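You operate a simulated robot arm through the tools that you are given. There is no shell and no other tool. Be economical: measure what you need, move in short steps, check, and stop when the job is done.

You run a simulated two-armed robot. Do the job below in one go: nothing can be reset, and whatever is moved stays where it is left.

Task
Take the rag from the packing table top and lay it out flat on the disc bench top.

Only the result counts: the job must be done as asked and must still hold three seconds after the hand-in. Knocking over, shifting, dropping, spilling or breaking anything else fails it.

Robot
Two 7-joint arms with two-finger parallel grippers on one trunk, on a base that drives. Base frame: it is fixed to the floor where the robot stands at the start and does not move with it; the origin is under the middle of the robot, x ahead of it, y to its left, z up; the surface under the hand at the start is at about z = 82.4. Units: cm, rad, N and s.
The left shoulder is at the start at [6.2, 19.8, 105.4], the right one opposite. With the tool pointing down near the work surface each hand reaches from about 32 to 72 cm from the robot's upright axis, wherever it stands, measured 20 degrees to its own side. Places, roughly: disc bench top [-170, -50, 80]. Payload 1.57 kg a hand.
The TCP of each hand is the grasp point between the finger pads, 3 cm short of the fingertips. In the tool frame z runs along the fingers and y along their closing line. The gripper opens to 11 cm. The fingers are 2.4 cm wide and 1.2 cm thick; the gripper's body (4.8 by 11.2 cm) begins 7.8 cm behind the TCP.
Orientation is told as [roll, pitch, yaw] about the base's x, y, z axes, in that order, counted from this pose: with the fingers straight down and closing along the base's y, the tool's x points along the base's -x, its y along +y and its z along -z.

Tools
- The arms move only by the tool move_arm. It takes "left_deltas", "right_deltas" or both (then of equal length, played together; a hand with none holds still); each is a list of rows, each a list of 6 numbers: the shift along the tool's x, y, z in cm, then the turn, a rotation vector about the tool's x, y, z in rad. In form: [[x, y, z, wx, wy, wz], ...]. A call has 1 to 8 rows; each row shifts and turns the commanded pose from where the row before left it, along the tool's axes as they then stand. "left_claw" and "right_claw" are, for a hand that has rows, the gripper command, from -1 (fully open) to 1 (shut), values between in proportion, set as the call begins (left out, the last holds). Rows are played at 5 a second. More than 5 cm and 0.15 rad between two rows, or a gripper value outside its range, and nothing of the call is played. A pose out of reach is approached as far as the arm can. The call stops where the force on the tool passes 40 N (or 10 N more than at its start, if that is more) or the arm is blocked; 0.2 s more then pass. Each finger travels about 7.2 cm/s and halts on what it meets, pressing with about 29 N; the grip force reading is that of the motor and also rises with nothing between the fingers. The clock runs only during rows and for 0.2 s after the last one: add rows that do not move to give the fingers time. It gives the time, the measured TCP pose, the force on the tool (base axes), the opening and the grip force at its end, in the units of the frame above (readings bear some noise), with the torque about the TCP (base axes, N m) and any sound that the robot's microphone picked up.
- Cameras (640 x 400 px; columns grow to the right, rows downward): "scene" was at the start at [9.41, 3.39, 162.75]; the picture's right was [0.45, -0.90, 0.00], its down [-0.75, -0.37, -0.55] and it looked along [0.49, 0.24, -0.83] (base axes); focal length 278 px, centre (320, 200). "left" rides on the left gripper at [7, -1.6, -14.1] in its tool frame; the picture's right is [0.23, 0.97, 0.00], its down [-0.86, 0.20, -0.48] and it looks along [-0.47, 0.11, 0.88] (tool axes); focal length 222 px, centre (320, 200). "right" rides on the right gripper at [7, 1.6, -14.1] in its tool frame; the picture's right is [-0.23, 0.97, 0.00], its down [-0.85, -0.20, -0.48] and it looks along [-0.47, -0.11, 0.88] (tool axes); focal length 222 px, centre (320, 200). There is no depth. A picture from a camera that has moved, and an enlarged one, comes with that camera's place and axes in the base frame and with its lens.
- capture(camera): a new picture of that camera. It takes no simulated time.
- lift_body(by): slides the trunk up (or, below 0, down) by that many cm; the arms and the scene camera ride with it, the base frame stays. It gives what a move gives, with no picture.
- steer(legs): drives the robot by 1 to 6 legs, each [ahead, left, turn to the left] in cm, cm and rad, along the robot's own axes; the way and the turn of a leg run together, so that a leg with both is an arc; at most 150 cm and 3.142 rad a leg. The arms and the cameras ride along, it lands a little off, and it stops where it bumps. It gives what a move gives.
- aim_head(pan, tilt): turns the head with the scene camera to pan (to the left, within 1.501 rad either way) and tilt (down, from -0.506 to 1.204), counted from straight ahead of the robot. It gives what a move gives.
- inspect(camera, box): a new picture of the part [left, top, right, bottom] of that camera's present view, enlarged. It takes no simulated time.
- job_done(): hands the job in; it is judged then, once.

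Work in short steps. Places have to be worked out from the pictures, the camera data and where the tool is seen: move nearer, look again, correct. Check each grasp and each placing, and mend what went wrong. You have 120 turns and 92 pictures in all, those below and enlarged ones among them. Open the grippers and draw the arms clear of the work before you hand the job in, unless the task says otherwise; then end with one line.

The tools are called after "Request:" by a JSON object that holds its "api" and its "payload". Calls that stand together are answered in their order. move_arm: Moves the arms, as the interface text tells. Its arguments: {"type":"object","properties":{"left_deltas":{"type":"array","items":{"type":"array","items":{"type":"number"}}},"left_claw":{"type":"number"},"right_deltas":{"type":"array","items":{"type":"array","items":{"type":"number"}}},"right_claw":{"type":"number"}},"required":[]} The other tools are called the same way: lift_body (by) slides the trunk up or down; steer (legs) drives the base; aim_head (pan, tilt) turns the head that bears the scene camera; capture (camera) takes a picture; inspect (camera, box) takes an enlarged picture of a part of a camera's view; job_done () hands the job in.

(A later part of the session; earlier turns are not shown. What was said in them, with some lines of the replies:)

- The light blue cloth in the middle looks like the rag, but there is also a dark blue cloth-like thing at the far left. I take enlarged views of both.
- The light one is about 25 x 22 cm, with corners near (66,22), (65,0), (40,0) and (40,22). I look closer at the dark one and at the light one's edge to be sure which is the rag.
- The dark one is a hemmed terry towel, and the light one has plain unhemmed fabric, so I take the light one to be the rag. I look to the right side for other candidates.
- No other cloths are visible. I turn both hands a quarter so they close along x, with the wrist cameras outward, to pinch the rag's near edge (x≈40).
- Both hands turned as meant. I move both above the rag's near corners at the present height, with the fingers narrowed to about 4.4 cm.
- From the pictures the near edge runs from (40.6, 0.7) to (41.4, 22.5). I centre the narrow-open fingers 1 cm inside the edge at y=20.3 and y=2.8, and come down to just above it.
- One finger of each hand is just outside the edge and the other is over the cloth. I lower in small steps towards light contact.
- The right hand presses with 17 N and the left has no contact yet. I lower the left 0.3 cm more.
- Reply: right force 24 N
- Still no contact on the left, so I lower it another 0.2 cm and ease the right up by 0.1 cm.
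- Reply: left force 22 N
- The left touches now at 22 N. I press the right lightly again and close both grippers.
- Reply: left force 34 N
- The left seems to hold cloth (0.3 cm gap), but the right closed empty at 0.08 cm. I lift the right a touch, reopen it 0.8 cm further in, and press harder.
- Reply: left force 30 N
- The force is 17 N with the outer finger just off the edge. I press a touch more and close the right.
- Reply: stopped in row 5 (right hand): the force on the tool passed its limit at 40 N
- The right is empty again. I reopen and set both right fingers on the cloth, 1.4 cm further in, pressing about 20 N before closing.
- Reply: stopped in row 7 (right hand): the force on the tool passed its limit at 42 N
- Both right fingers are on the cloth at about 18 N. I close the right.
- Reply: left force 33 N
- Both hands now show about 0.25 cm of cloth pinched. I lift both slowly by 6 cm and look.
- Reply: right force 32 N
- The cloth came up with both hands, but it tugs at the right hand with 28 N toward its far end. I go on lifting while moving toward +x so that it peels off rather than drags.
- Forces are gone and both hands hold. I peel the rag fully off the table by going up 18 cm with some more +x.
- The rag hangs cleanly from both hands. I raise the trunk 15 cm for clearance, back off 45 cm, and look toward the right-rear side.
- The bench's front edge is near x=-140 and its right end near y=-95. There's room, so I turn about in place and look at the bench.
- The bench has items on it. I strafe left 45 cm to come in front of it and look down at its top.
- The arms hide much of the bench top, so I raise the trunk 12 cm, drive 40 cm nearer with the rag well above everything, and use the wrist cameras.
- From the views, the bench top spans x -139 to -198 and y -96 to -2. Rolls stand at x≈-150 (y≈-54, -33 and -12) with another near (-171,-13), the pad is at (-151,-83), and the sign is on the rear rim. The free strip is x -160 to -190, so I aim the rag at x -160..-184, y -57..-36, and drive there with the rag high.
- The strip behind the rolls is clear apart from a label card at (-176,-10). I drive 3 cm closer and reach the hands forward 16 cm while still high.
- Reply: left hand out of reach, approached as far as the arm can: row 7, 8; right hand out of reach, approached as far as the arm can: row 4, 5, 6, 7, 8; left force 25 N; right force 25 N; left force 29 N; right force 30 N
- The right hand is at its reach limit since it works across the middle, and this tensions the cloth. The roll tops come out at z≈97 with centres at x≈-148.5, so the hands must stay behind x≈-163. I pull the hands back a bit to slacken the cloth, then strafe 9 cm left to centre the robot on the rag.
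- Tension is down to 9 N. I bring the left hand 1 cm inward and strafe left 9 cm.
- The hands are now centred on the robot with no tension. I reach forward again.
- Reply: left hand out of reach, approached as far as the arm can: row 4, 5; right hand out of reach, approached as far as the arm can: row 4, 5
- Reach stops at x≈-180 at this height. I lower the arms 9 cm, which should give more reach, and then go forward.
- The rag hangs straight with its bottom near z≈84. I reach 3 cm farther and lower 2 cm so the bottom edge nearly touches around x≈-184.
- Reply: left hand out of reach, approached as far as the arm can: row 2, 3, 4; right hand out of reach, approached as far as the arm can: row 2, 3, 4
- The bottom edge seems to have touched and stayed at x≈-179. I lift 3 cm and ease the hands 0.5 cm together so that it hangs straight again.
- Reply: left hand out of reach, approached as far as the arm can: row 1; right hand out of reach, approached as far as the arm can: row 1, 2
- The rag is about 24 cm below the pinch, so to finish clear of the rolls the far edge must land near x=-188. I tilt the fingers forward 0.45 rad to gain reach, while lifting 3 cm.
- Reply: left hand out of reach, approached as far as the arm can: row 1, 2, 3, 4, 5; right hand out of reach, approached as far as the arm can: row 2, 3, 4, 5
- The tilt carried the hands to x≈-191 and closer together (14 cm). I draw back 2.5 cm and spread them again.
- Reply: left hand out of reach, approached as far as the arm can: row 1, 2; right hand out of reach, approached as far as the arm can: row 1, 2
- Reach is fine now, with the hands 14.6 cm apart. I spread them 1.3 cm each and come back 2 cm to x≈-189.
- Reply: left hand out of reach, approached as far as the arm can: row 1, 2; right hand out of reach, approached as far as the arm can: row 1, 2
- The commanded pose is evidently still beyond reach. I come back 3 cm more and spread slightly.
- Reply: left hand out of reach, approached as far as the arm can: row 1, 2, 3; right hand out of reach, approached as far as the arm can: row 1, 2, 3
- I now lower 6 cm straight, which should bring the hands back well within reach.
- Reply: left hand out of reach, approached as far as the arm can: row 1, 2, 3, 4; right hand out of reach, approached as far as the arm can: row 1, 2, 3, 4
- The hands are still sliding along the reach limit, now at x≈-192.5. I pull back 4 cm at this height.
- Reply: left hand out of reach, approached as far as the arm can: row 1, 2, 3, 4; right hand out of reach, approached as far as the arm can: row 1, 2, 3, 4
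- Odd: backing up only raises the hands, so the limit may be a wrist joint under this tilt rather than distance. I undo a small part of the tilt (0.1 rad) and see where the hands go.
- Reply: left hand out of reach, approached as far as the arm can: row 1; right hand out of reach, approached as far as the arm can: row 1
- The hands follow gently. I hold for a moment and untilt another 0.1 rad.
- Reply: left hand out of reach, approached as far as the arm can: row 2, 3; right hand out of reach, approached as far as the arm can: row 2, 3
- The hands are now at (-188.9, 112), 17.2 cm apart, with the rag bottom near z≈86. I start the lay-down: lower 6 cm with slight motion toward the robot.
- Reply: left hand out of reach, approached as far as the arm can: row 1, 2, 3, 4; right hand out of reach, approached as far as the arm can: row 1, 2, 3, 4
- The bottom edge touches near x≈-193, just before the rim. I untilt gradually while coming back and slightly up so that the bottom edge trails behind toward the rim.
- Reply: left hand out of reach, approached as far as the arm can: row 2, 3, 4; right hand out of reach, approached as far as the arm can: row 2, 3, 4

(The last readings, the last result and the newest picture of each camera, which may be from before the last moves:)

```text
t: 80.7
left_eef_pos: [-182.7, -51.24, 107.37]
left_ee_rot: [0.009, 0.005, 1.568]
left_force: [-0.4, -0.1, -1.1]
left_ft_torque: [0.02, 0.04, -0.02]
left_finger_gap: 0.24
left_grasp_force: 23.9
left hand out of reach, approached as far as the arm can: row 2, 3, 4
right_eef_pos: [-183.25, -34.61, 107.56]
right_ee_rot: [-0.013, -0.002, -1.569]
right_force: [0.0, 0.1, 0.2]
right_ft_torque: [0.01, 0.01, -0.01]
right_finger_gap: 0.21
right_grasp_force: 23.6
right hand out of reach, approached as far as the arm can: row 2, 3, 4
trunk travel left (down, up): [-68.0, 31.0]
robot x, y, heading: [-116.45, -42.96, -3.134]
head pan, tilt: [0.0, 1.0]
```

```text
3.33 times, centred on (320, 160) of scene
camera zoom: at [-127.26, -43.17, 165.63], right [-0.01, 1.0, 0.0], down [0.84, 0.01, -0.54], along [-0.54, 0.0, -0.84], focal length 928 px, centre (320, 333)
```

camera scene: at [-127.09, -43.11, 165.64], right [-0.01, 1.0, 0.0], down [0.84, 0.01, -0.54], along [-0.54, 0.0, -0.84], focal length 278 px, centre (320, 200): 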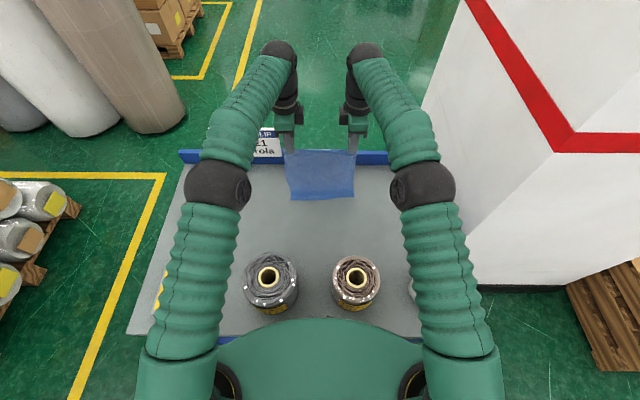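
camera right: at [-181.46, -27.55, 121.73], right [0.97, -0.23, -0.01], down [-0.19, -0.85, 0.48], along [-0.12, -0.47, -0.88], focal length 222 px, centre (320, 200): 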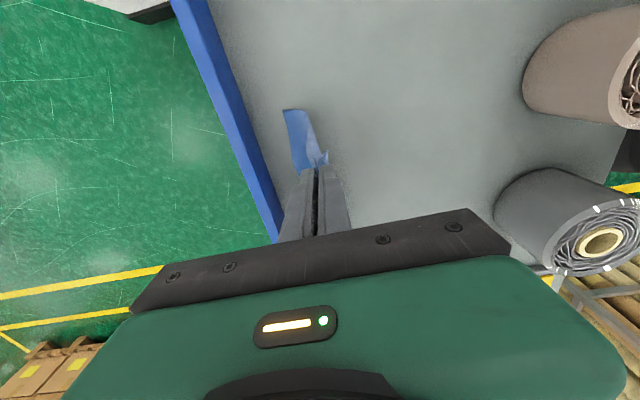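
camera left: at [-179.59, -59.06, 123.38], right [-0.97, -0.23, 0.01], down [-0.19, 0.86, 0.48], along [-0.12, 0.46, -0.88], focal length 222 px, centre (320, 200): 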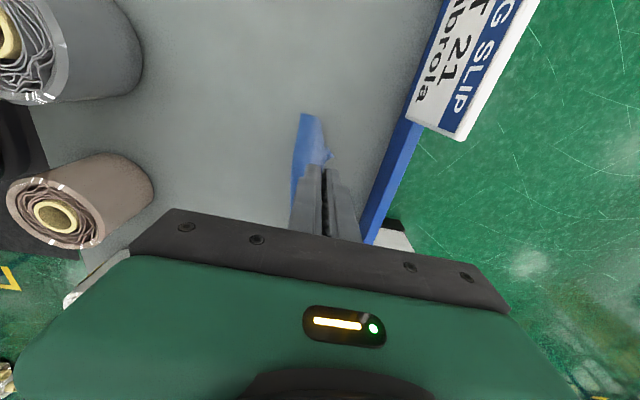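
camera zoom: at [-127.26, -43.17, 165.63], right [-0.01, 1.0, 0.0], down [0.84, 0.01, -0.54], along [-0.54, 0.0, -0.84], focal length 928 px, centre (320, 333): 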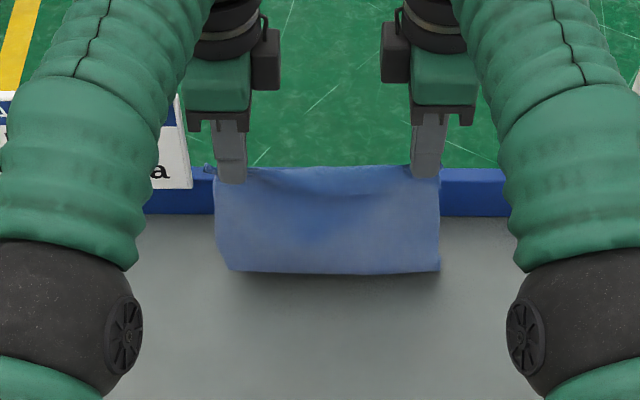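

The bottom edge now trails correctly at x≈-189 with the hands at x≈-183. I lay the rag down on a diagonal toward the robot, first half.

Request:
{"api": "move_arm", "payload": {"left_deltas": [[0, -2.2, 1.4, 0, 0, 0], [0, -2.0, 1.6, 0, 0, 0], [0, -1.8, 1.8, 0, 0, 0], [0, -1.7, 1.8, 0, 0, 0], [0, -1.5, 2, 0, 0, 0], [0, -1.5, 2, 0, 0, 0]], "right_deltas": [[0, 2.2, 1.4, 0, 0, 0], [0, 2.0, 1.6, 0, 0, 0], [0, 1.8, 1.8, 0, 0, 0], [0, 1.7, 1.8, 0, 0, 0], [0, 1.5, 2, 0, 0, 0], [0, 1.5, 2, 0, 0, 0]]}}

Request:
{"api": "capture", "payload": {"camera": "right"}}

Request:
{"api": "inspect", "payload": {"camera": "scene", "box": [240, 120, 400, 240]}}

```text
t: 82.1
left_eef_pos: [-171.81, -51.11, 96.49]
left_ee_rot: [0.011, 0.003, 1.569]
left_force: [0.3, -0.4, -0.5]
left_ft_torque: [-0.01, 0.0, 0.0]
left_finger_gap: 0.22
left_grasp_force: 24.1
right_eef_pos: [-172.59, -34.75, 96.87]
right_ee_rot: [-0.016, -0.003, -1.569]
right_force: [0.3, 0.4, -0.1]
right_ft_torque: [0.01, 0.02, -0.01]
right_finger_gap: 0.21
right_grasp_force: 24.2
trunk travel left (down, up): [-68.0, 31.0]
robot x, y, heading: [-116.43, -43.23, -3.139]
head pan, tilt: [0.0, 1.0]
```

```text
36 pictures are left
camera right: at [-170.67, -27.63, 110.91], right [0.97, -0.23, -0.01], down [-0.19, -0.85, 0.48], along [-0.12, -0.47, -0.87], focal length 222 px, centre (320, 200)
```

right: 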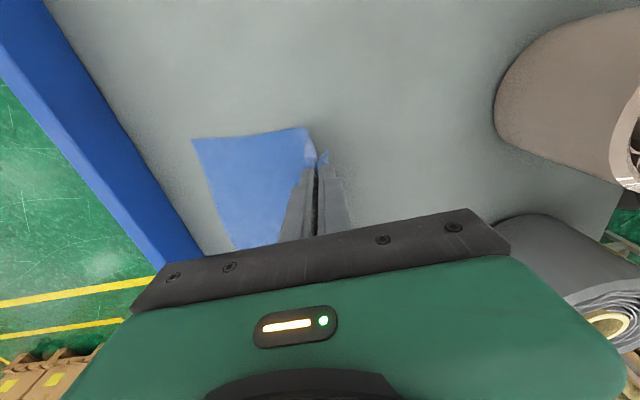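

```text
3.33 times, centred on (320, 180) of scene
camera zoom: at [-127.19, -43.17, 165.64], right [-0.01, 1.0, 0.0], down [0.84, 0.01, -0.54], along [-0.54, 0.0, -0.84], focal length 928 px, centre (320, 267)
```

zoom: 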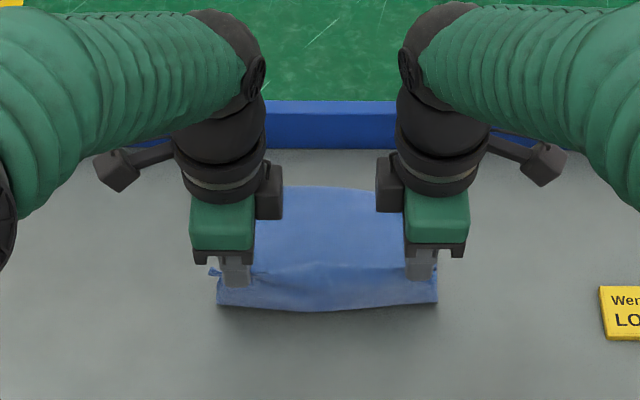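

The far part lies flat with its far edge at x≈-190. I continue the lay-down to just above the bench, spreading the hands 0.5 cm each to flatten the edge.

Request:
{"api": "move_arm", "payload": {"left_deltas": [[0.1, -1.4, 1.8, 0, 0, 0], [0.1, -1.4, 1.8, 0, 0, 0], [0.1, -1.2, 2, 0, 0, 0], [0.1, -1.2, 2, 0, 0, 0], [0.1, -0.7, 1.8, 0, 0, 0], [0, 0, 1.0, 0, 0, 0], [0, 0, 0, 0, 0, 0]], "right_deltas": [[0.1, 1.4, 1.8, 0, 0, 0], [0.1, 1.4, 1.8, 0, 0, 0], [0.1, 1.2, 2, 0, 0, 0], [0.1, 1.2, 2, 0, 0, 0], [0.1, 0.7, 1.8, 0, 0, 0], [0, 0, 1.0, 0, 0, 0], [0, 0, 0, 0, 0, 0]]}}

Request:
{"api": "capture", "payload": {"camera": "right"}}

Request:
{"api": "capture", "payload": {"camera": "left"}}

Request:
{"api": "inspect", "payload": {"camera": "scene", "box": [240, 120, 400, 240]}}

```text
t: 83.2
left_eef_pos: [-166.34, -51.61, 88.2]
left_ee_rot: [0.022, -0.001, 1.571]
left_force: [1.7, 1.8, 7.2]
left_ft_torque: [0.04, 0.07, -0.01]
left_finger_gap: 0.24
left_grasp_force: 23.7
right_eef_pos: [-166.81, -34.26, 88.31]
right_ee_rot: [-0.024, -0.007, -1.568]
right_force: [0.9, -1.0, 4.9]
right_ft_torque: [-0.04, 0.02, -0.01]
right_finger_gap: 0.2
right_grasp_force: 23.3
trunk travel left (down, up): [-68.0, 31.0]
robot x, y, heading: [-116.47, -43.17, -3.139]
head pan, tilt: [0.0, 1.0]
stopped in row 5 (left hand): the force on the tool passed its limit at 55 N (the readings are from after the stop); the commanded pose is now the measured one
```

```text
34 pictures are left
camera right: at [-164.83, -27.33, 102.45], right [0.97, -0.22, -0.02], down [-0.18, -0.85, 0.49], along [-0.13, -0.47, -0.87], focal length 222 px, centre (320, 200)
```

right: 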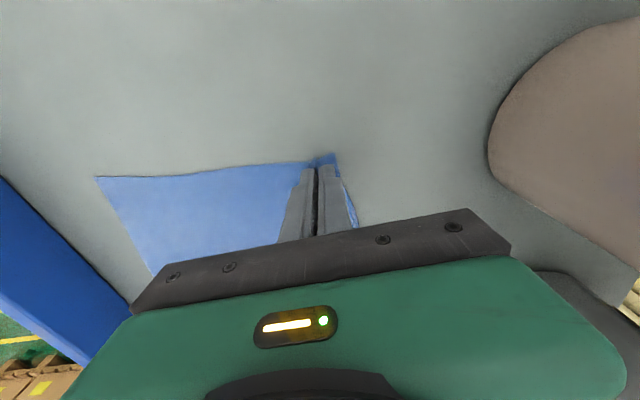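

```text
33 pictures are left
camera left: at [-164.26, -58.61, 102.31], right [-0.97, -0.23, 0.02], down [-0.19, 0.86, 0.48], along [-0.13, 0.47, -0.88], focal length 222 px, centre (320, 200)
```

left: 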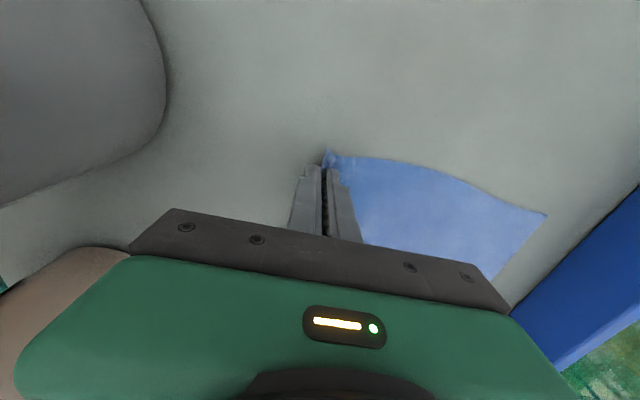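

```text
3.33 times, centred on (320, 180) of scene
camera zoom: at [-126.69, -43.17, 165.67], right [-0.01, 1.0, 0.0], down [0.84, 0.01, -0.54], along [-0.54, 0.0, -0.84], focal length 928 px, centre (320, 267)
```

zoom: 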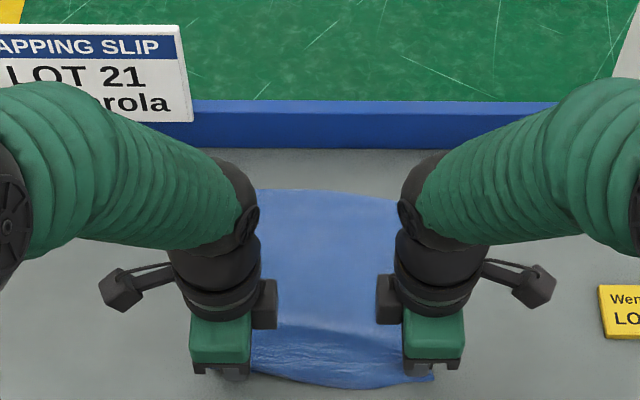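

The fingertips met the bench at TCP z≈88, so the top is at z≈85, and the rag lies nearly taut with its far edge at x≈-186. I ease up 0.3 cm, open the fingers to 3 cm, then lift slowly.

Request:
{"api": "move_arm", "payload": {"left_deltas": [[0, 0, -0.3, 0, 0, 0]], "right_deltas": [[0, 0, -0.3, 0, 0, 0]]}}

Request:
{"api": "move_arm", "payload": {"left_deltas": [[0, 0, 0, 0, 0, 0], [0, 0, 0, 0, 0, 0], [0, 0, 0, 0, 0, 0], [0, 0, -1, 0, 0, 0], [0, 0, -1.5, 0, 0, 0], [0, 0, -2, 0, 0, 0], [0, 0, -3, 0, 0, 0], [0, 0, -4, 0, 0, 0]], "right_deltas": [[0, 0, 0, 0, 0, 0], [0, 0, 0, 0, 0, 0], [0, 0, 0, 0, 0, 0], [0, 0, -1, 0, 0, 0], [0, 0, -1.5, 0, 0, 0], [0, 0, -2, 0, 0, 0], [0, 0, -3, 0, 0, 0], [0, 0, -4, 0, 0, 0]], "left_claw": 0.45, "right_claw": 0.45}}

Request:
{"api": "capture", "payload": {"camera": "right"}}

Request:
{"api": "capture", "payload": {"camera": "left"}}

Request:
{"api": "inspect", "payload": {"camera": "scene", "box": [240, 120, 400, 240]}}

```text
t: 83.7
left_eef_pos: [-166.53, -51.72, 88.35]
left_ee_rot: [0.021, -0.001, 1.57]
left_force: [-0.2, 1.5, 1.6]
left_ft_torque: [0.01, 0.06, -0.02]
left_finger_gap: 0.25
left_grasp_force: 24.1
right_eef_pos: [-166.85, -34.38, 88.37]
right_ee_rot: [-0.023, -0.006, -1.569]
right_force: [-0.4, -1.5, -0.4]
right_ft_torque: [-0.03, -0.01, -0.03]
right_finger_gap: 0.2
right_grasp_force: 23.6
trunk travel left (down, up): [-68.0, 31.0]
robot x, y, heading: [-116.76, -43.32, -3.133]
head pan, tilt: [0.0, 1.0]
```

```text
t: 85.5
left_eef_pos: [-166.12, -51.67, 100.08]
left_ee_rot: [0.023, 0.001, 1.571]
left_force: [0.3, -0.3, 0.3]
left_ft_torque: [-0.02, 0.02, -0.03]
left_finger_gap: 3.01
left_grasp_force: 0.0
right_eef_pos: [-166.63, -34.14, 100.2]
right_ee_rot: [-0.025, -0.007, -1.568]
right_force: [0.7, -0.2, -0.3]
right_ft_torque: [0.01, 0.01, -0.02]
right_finger_gap: 3.03
right_grasp_force: 0.1
trunk travel left (down, up): [-68.0, 31.0]
robot x, y, heading: [-116.37, -43.44, -3.138]
head pan, tilt: [0.0, 1.0]
```

```text
31 pictures are left
camera right: at [-164.6, -27.19, 114.33], right [0.97, -0.22, -0.02], down [-0.18, -0.85, 0.49], along [-0.13, -0.47, -0.87], focal length 222 px, centre (320, 200)
```

right: 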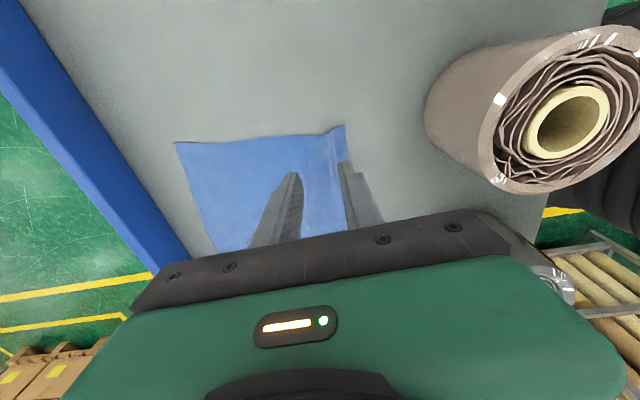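

```text
30 pictures are left
camera left: at [-164.11, -58.67, 114.1], right [-0.97, -0.23, 0.02], down [-0.19, 0.86, 0.48], along [-0.13, 0.47, -0.88], focal length 222 px, centre (320, 200)
```

left: 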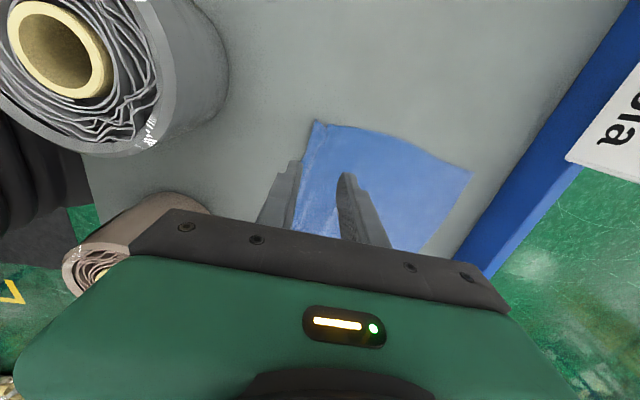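

```text
3.33 times, centred on (320, 180) of scene
camera zoom: at [-126.73, -43.19, 165.66], right [-0.01, 1.0, 0.0], down [0.84, 0.01, -0.54], along [-0.54, 0.0, -0.84], focal length 928 px, centre (320, 267)
```

zoom: 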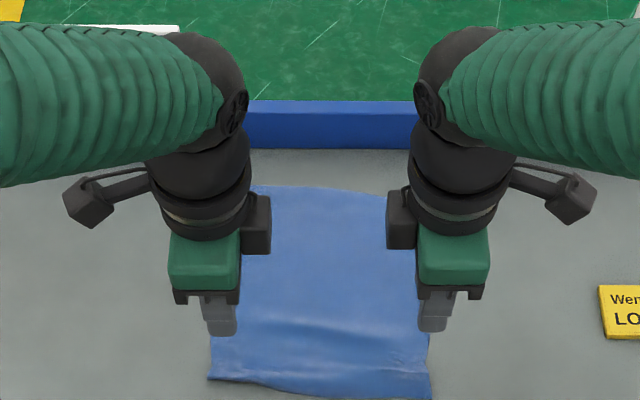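

The rag is released and nearly flat. I raise the trunk 20 cm to lift the hands straight clear and look at the rag.

Request:
{"api": "lift_body", "payload": {"by": 22}}

Request:
{"api": "inspect", "payload": {"camera": "scene", "box": [220, 130, 420, 280]}}

Request:
{"api": "capture", "payload": {"camera": "right"}}

```text
t: 87.8
left_eef_pos: [-166.4, -51.67, 121.78]
left_ee_rot: [0.021, -0.001, 1.57]
left_force: [-0.3, 0.1, 0.4]
left_ft_torque: [0.0, -0.01, -0.02]
left_finger_gap: 3.02
left_grasp_force: 0.1
right_eef_pos: [-166.81, -34.23, 122.09]
right_ee_rot: [-0.023, -0.005, -1.567]
right_force: [-0.5, -0.5, 0.4]
right_ft_torque: [0.01, -0.02, 0.0]
right_finger_gap: 3.02
right_grasp_force: 0.1
trunk travel left (down, up): [-90.0, 9.0]
robot x, y, heading: [-116.62, -43.2, -3.138]
head pan, tilt: [0.0, 1.0]
```

```text
2.67 times, centred on (320, 205) of scene
camera zoom: at [-127.16, -43.18, 187.64], right [-0.01, 1.0, 0.0], down [0.84, 0.01, -0.54], along [-0.54, 0.0, -0.84], focal length 743 px, centre (320, 187)
```

zoom: 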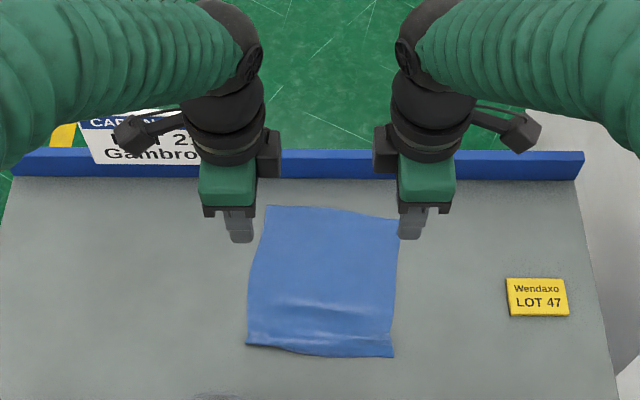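

```text
27 pictures are left
camera right: at [-164.86, -27.18, 136.16], right [0.97, -0.22, -0.02], down [-0.19, -0.85, 0.49], along [-0.13, -0.47, -0.87], focal length 222 px, centre (320, 200)
```

right: 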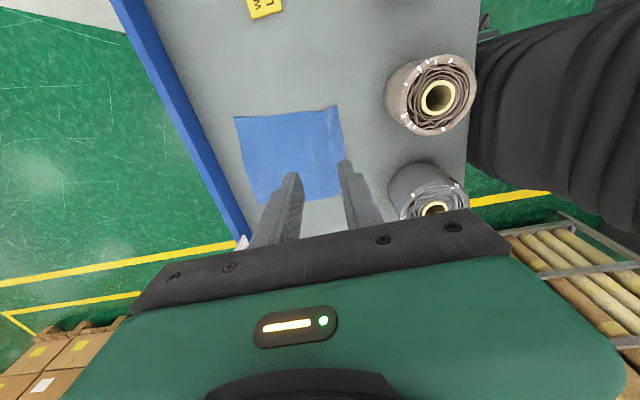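

The rag lies spread on the bench with mild wrinkles near the front edge. I take a closer look to judge the flatness.

Request:
{"api": "inspect", "payload": {"camera": "scene", "box": [285, 200, 355, 250]}}

Request:
{"api": "inspect", "payload": {"camera": "right", "box": [220, 90, 370, 200]}}

```text
8.00 times, centred on (320, 225) of scene
camera zoom: at [-127.16, -43.18, 187.64], right [-0.01, 1.0, 0.0], down [0.84, 0.01, -0.54], along [-0.54, 0.0, -0.84], focal length 2228 px, centre (320, 0)
```

zoom: 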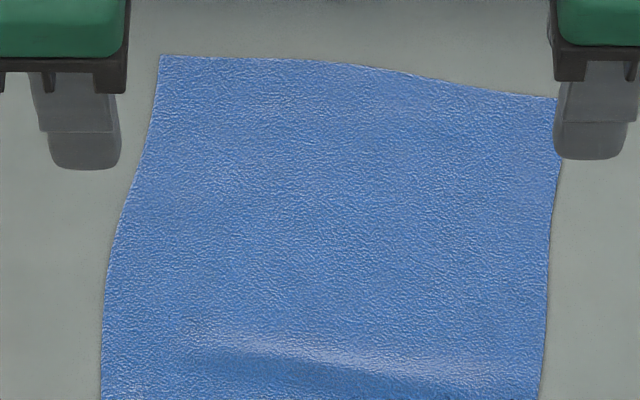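

```text
3.64 times, centred on (295, 145) of right
camera zoom: at [-164.86, -27.18, 136.16], right [0.97, -0.22, -0.02], down [-0.19, -0.85, 0.49], along [-0.13, -0.47, -0.87], focal length 808 px, centre (411, 400)
```

zoom: 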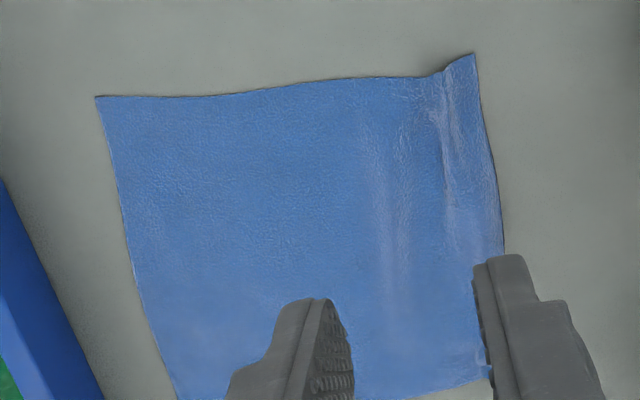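

The rag measures about 24.6 x 21 cm on the bench against about 25 x 22 originally, so it is flat apart from faint wrinkles and touches nothing else. I open the grippers fully and back off 40 cm with the hands well above the rolls.

Request:
{"api": "move_arm", "payload": {"left_deltas": [[0, 0, -2, 0, 0, 0], [0, 0, -2, 0, 0, 0], [0, 0, 0, 0, 0, 0], [0, 0, 0, 0, 0, 0]], "right_deltas": [[0, 0, -2, 0, 0, 0], [0, 0, -2, 0, 0, 0], [0, 0, 0, 0, 0, 0], [0, 0, 0, 0, 0, 0]], "left_claw": -1, "right_claw": -1}}

Request:
{"api": "steer", "payload": {"legs": [[-40, 0, 0]]}}

Request:
{"api": "capture", "payload": {"camera": "scene"}}

```text
t: 88.8
left_eef_pos: [-166.33, -51.67, 125.82]
left_ee_rot: [0.021, 0.001, 1.57]
left_force: [-0.1, 0.1, -1.3]
left_ft_torque: [0.01, 0.0, 0.0]
left_finger_gap: 10.99
left_grasp_force: 0.0
right_eef_pos: [-166.78, -34.06, 125.97]
right_ee_rot: [-0.021, -0.005, -1.567]
right_force: [0.2, 0.1, 0.3]
right_ft_torque: [0.02, -0.01, 0.04]
right_finger_gap: 11.0
right_grasp_force: 0.0
trunk travel left (down, up): [-90.0, 9.0]
robot x, y, heading: [-116.27, -43.22, -3.135]
head pan, tilt: [0.0, 1.0]
```

```text
t: 91.3
left_eef_pos: [-126.35, -51.21, 125.88]
left_ee_rot: [0.019, 0.001, 1.566]
left_force: [-0.4, 0.0, -0.1]
left_ft_torque: [-0.01, -0.02, 0.02]
left_finger_gap: 10.98
left_grasp_force: 0.0
right_eef_pos: [-126.83, -33.74, 125.92]
right_ee_rot: [-0.021, -0.006, -1.573]
right_force: [-0.6, 0.0, -0.2]
right_ft_torque: [-0.01, -0.03, -0.04]
right_finger_gap: 10.99
right_grasp_force: 0.0
trunk travel left (down, up): [-90.0, 9.0]
robot x, y, heading: [-75.8, -42.97, -3.144]
head pan, tilt: [0.0, 1.0]
```

```text
24 pictures are left
camera scene: at [-87.49, -42.94, 187.61], right [0.0, 1.0, 0.0], down [0.84, 0.0, -0.54], along [-0.54, 0.0, -0.84], focal length 278 px, centre (320, 200)
```

scene: 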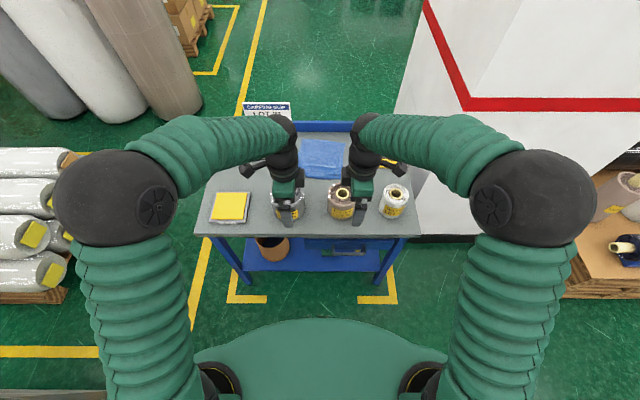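

Nothing else on the bench has moved, the rag lies flat behind the rolls, and the open hands are clear. I hand the job in.

Request:
{"api": "job_done", "payload": {}}

```text
The job is handed in.
```

I took the light blue rag from the packing table and laid it out flat on the disc bench top; it has only faint wrinkles near its front edge, nothing else on the bench has moved, and both hands are open and clear.
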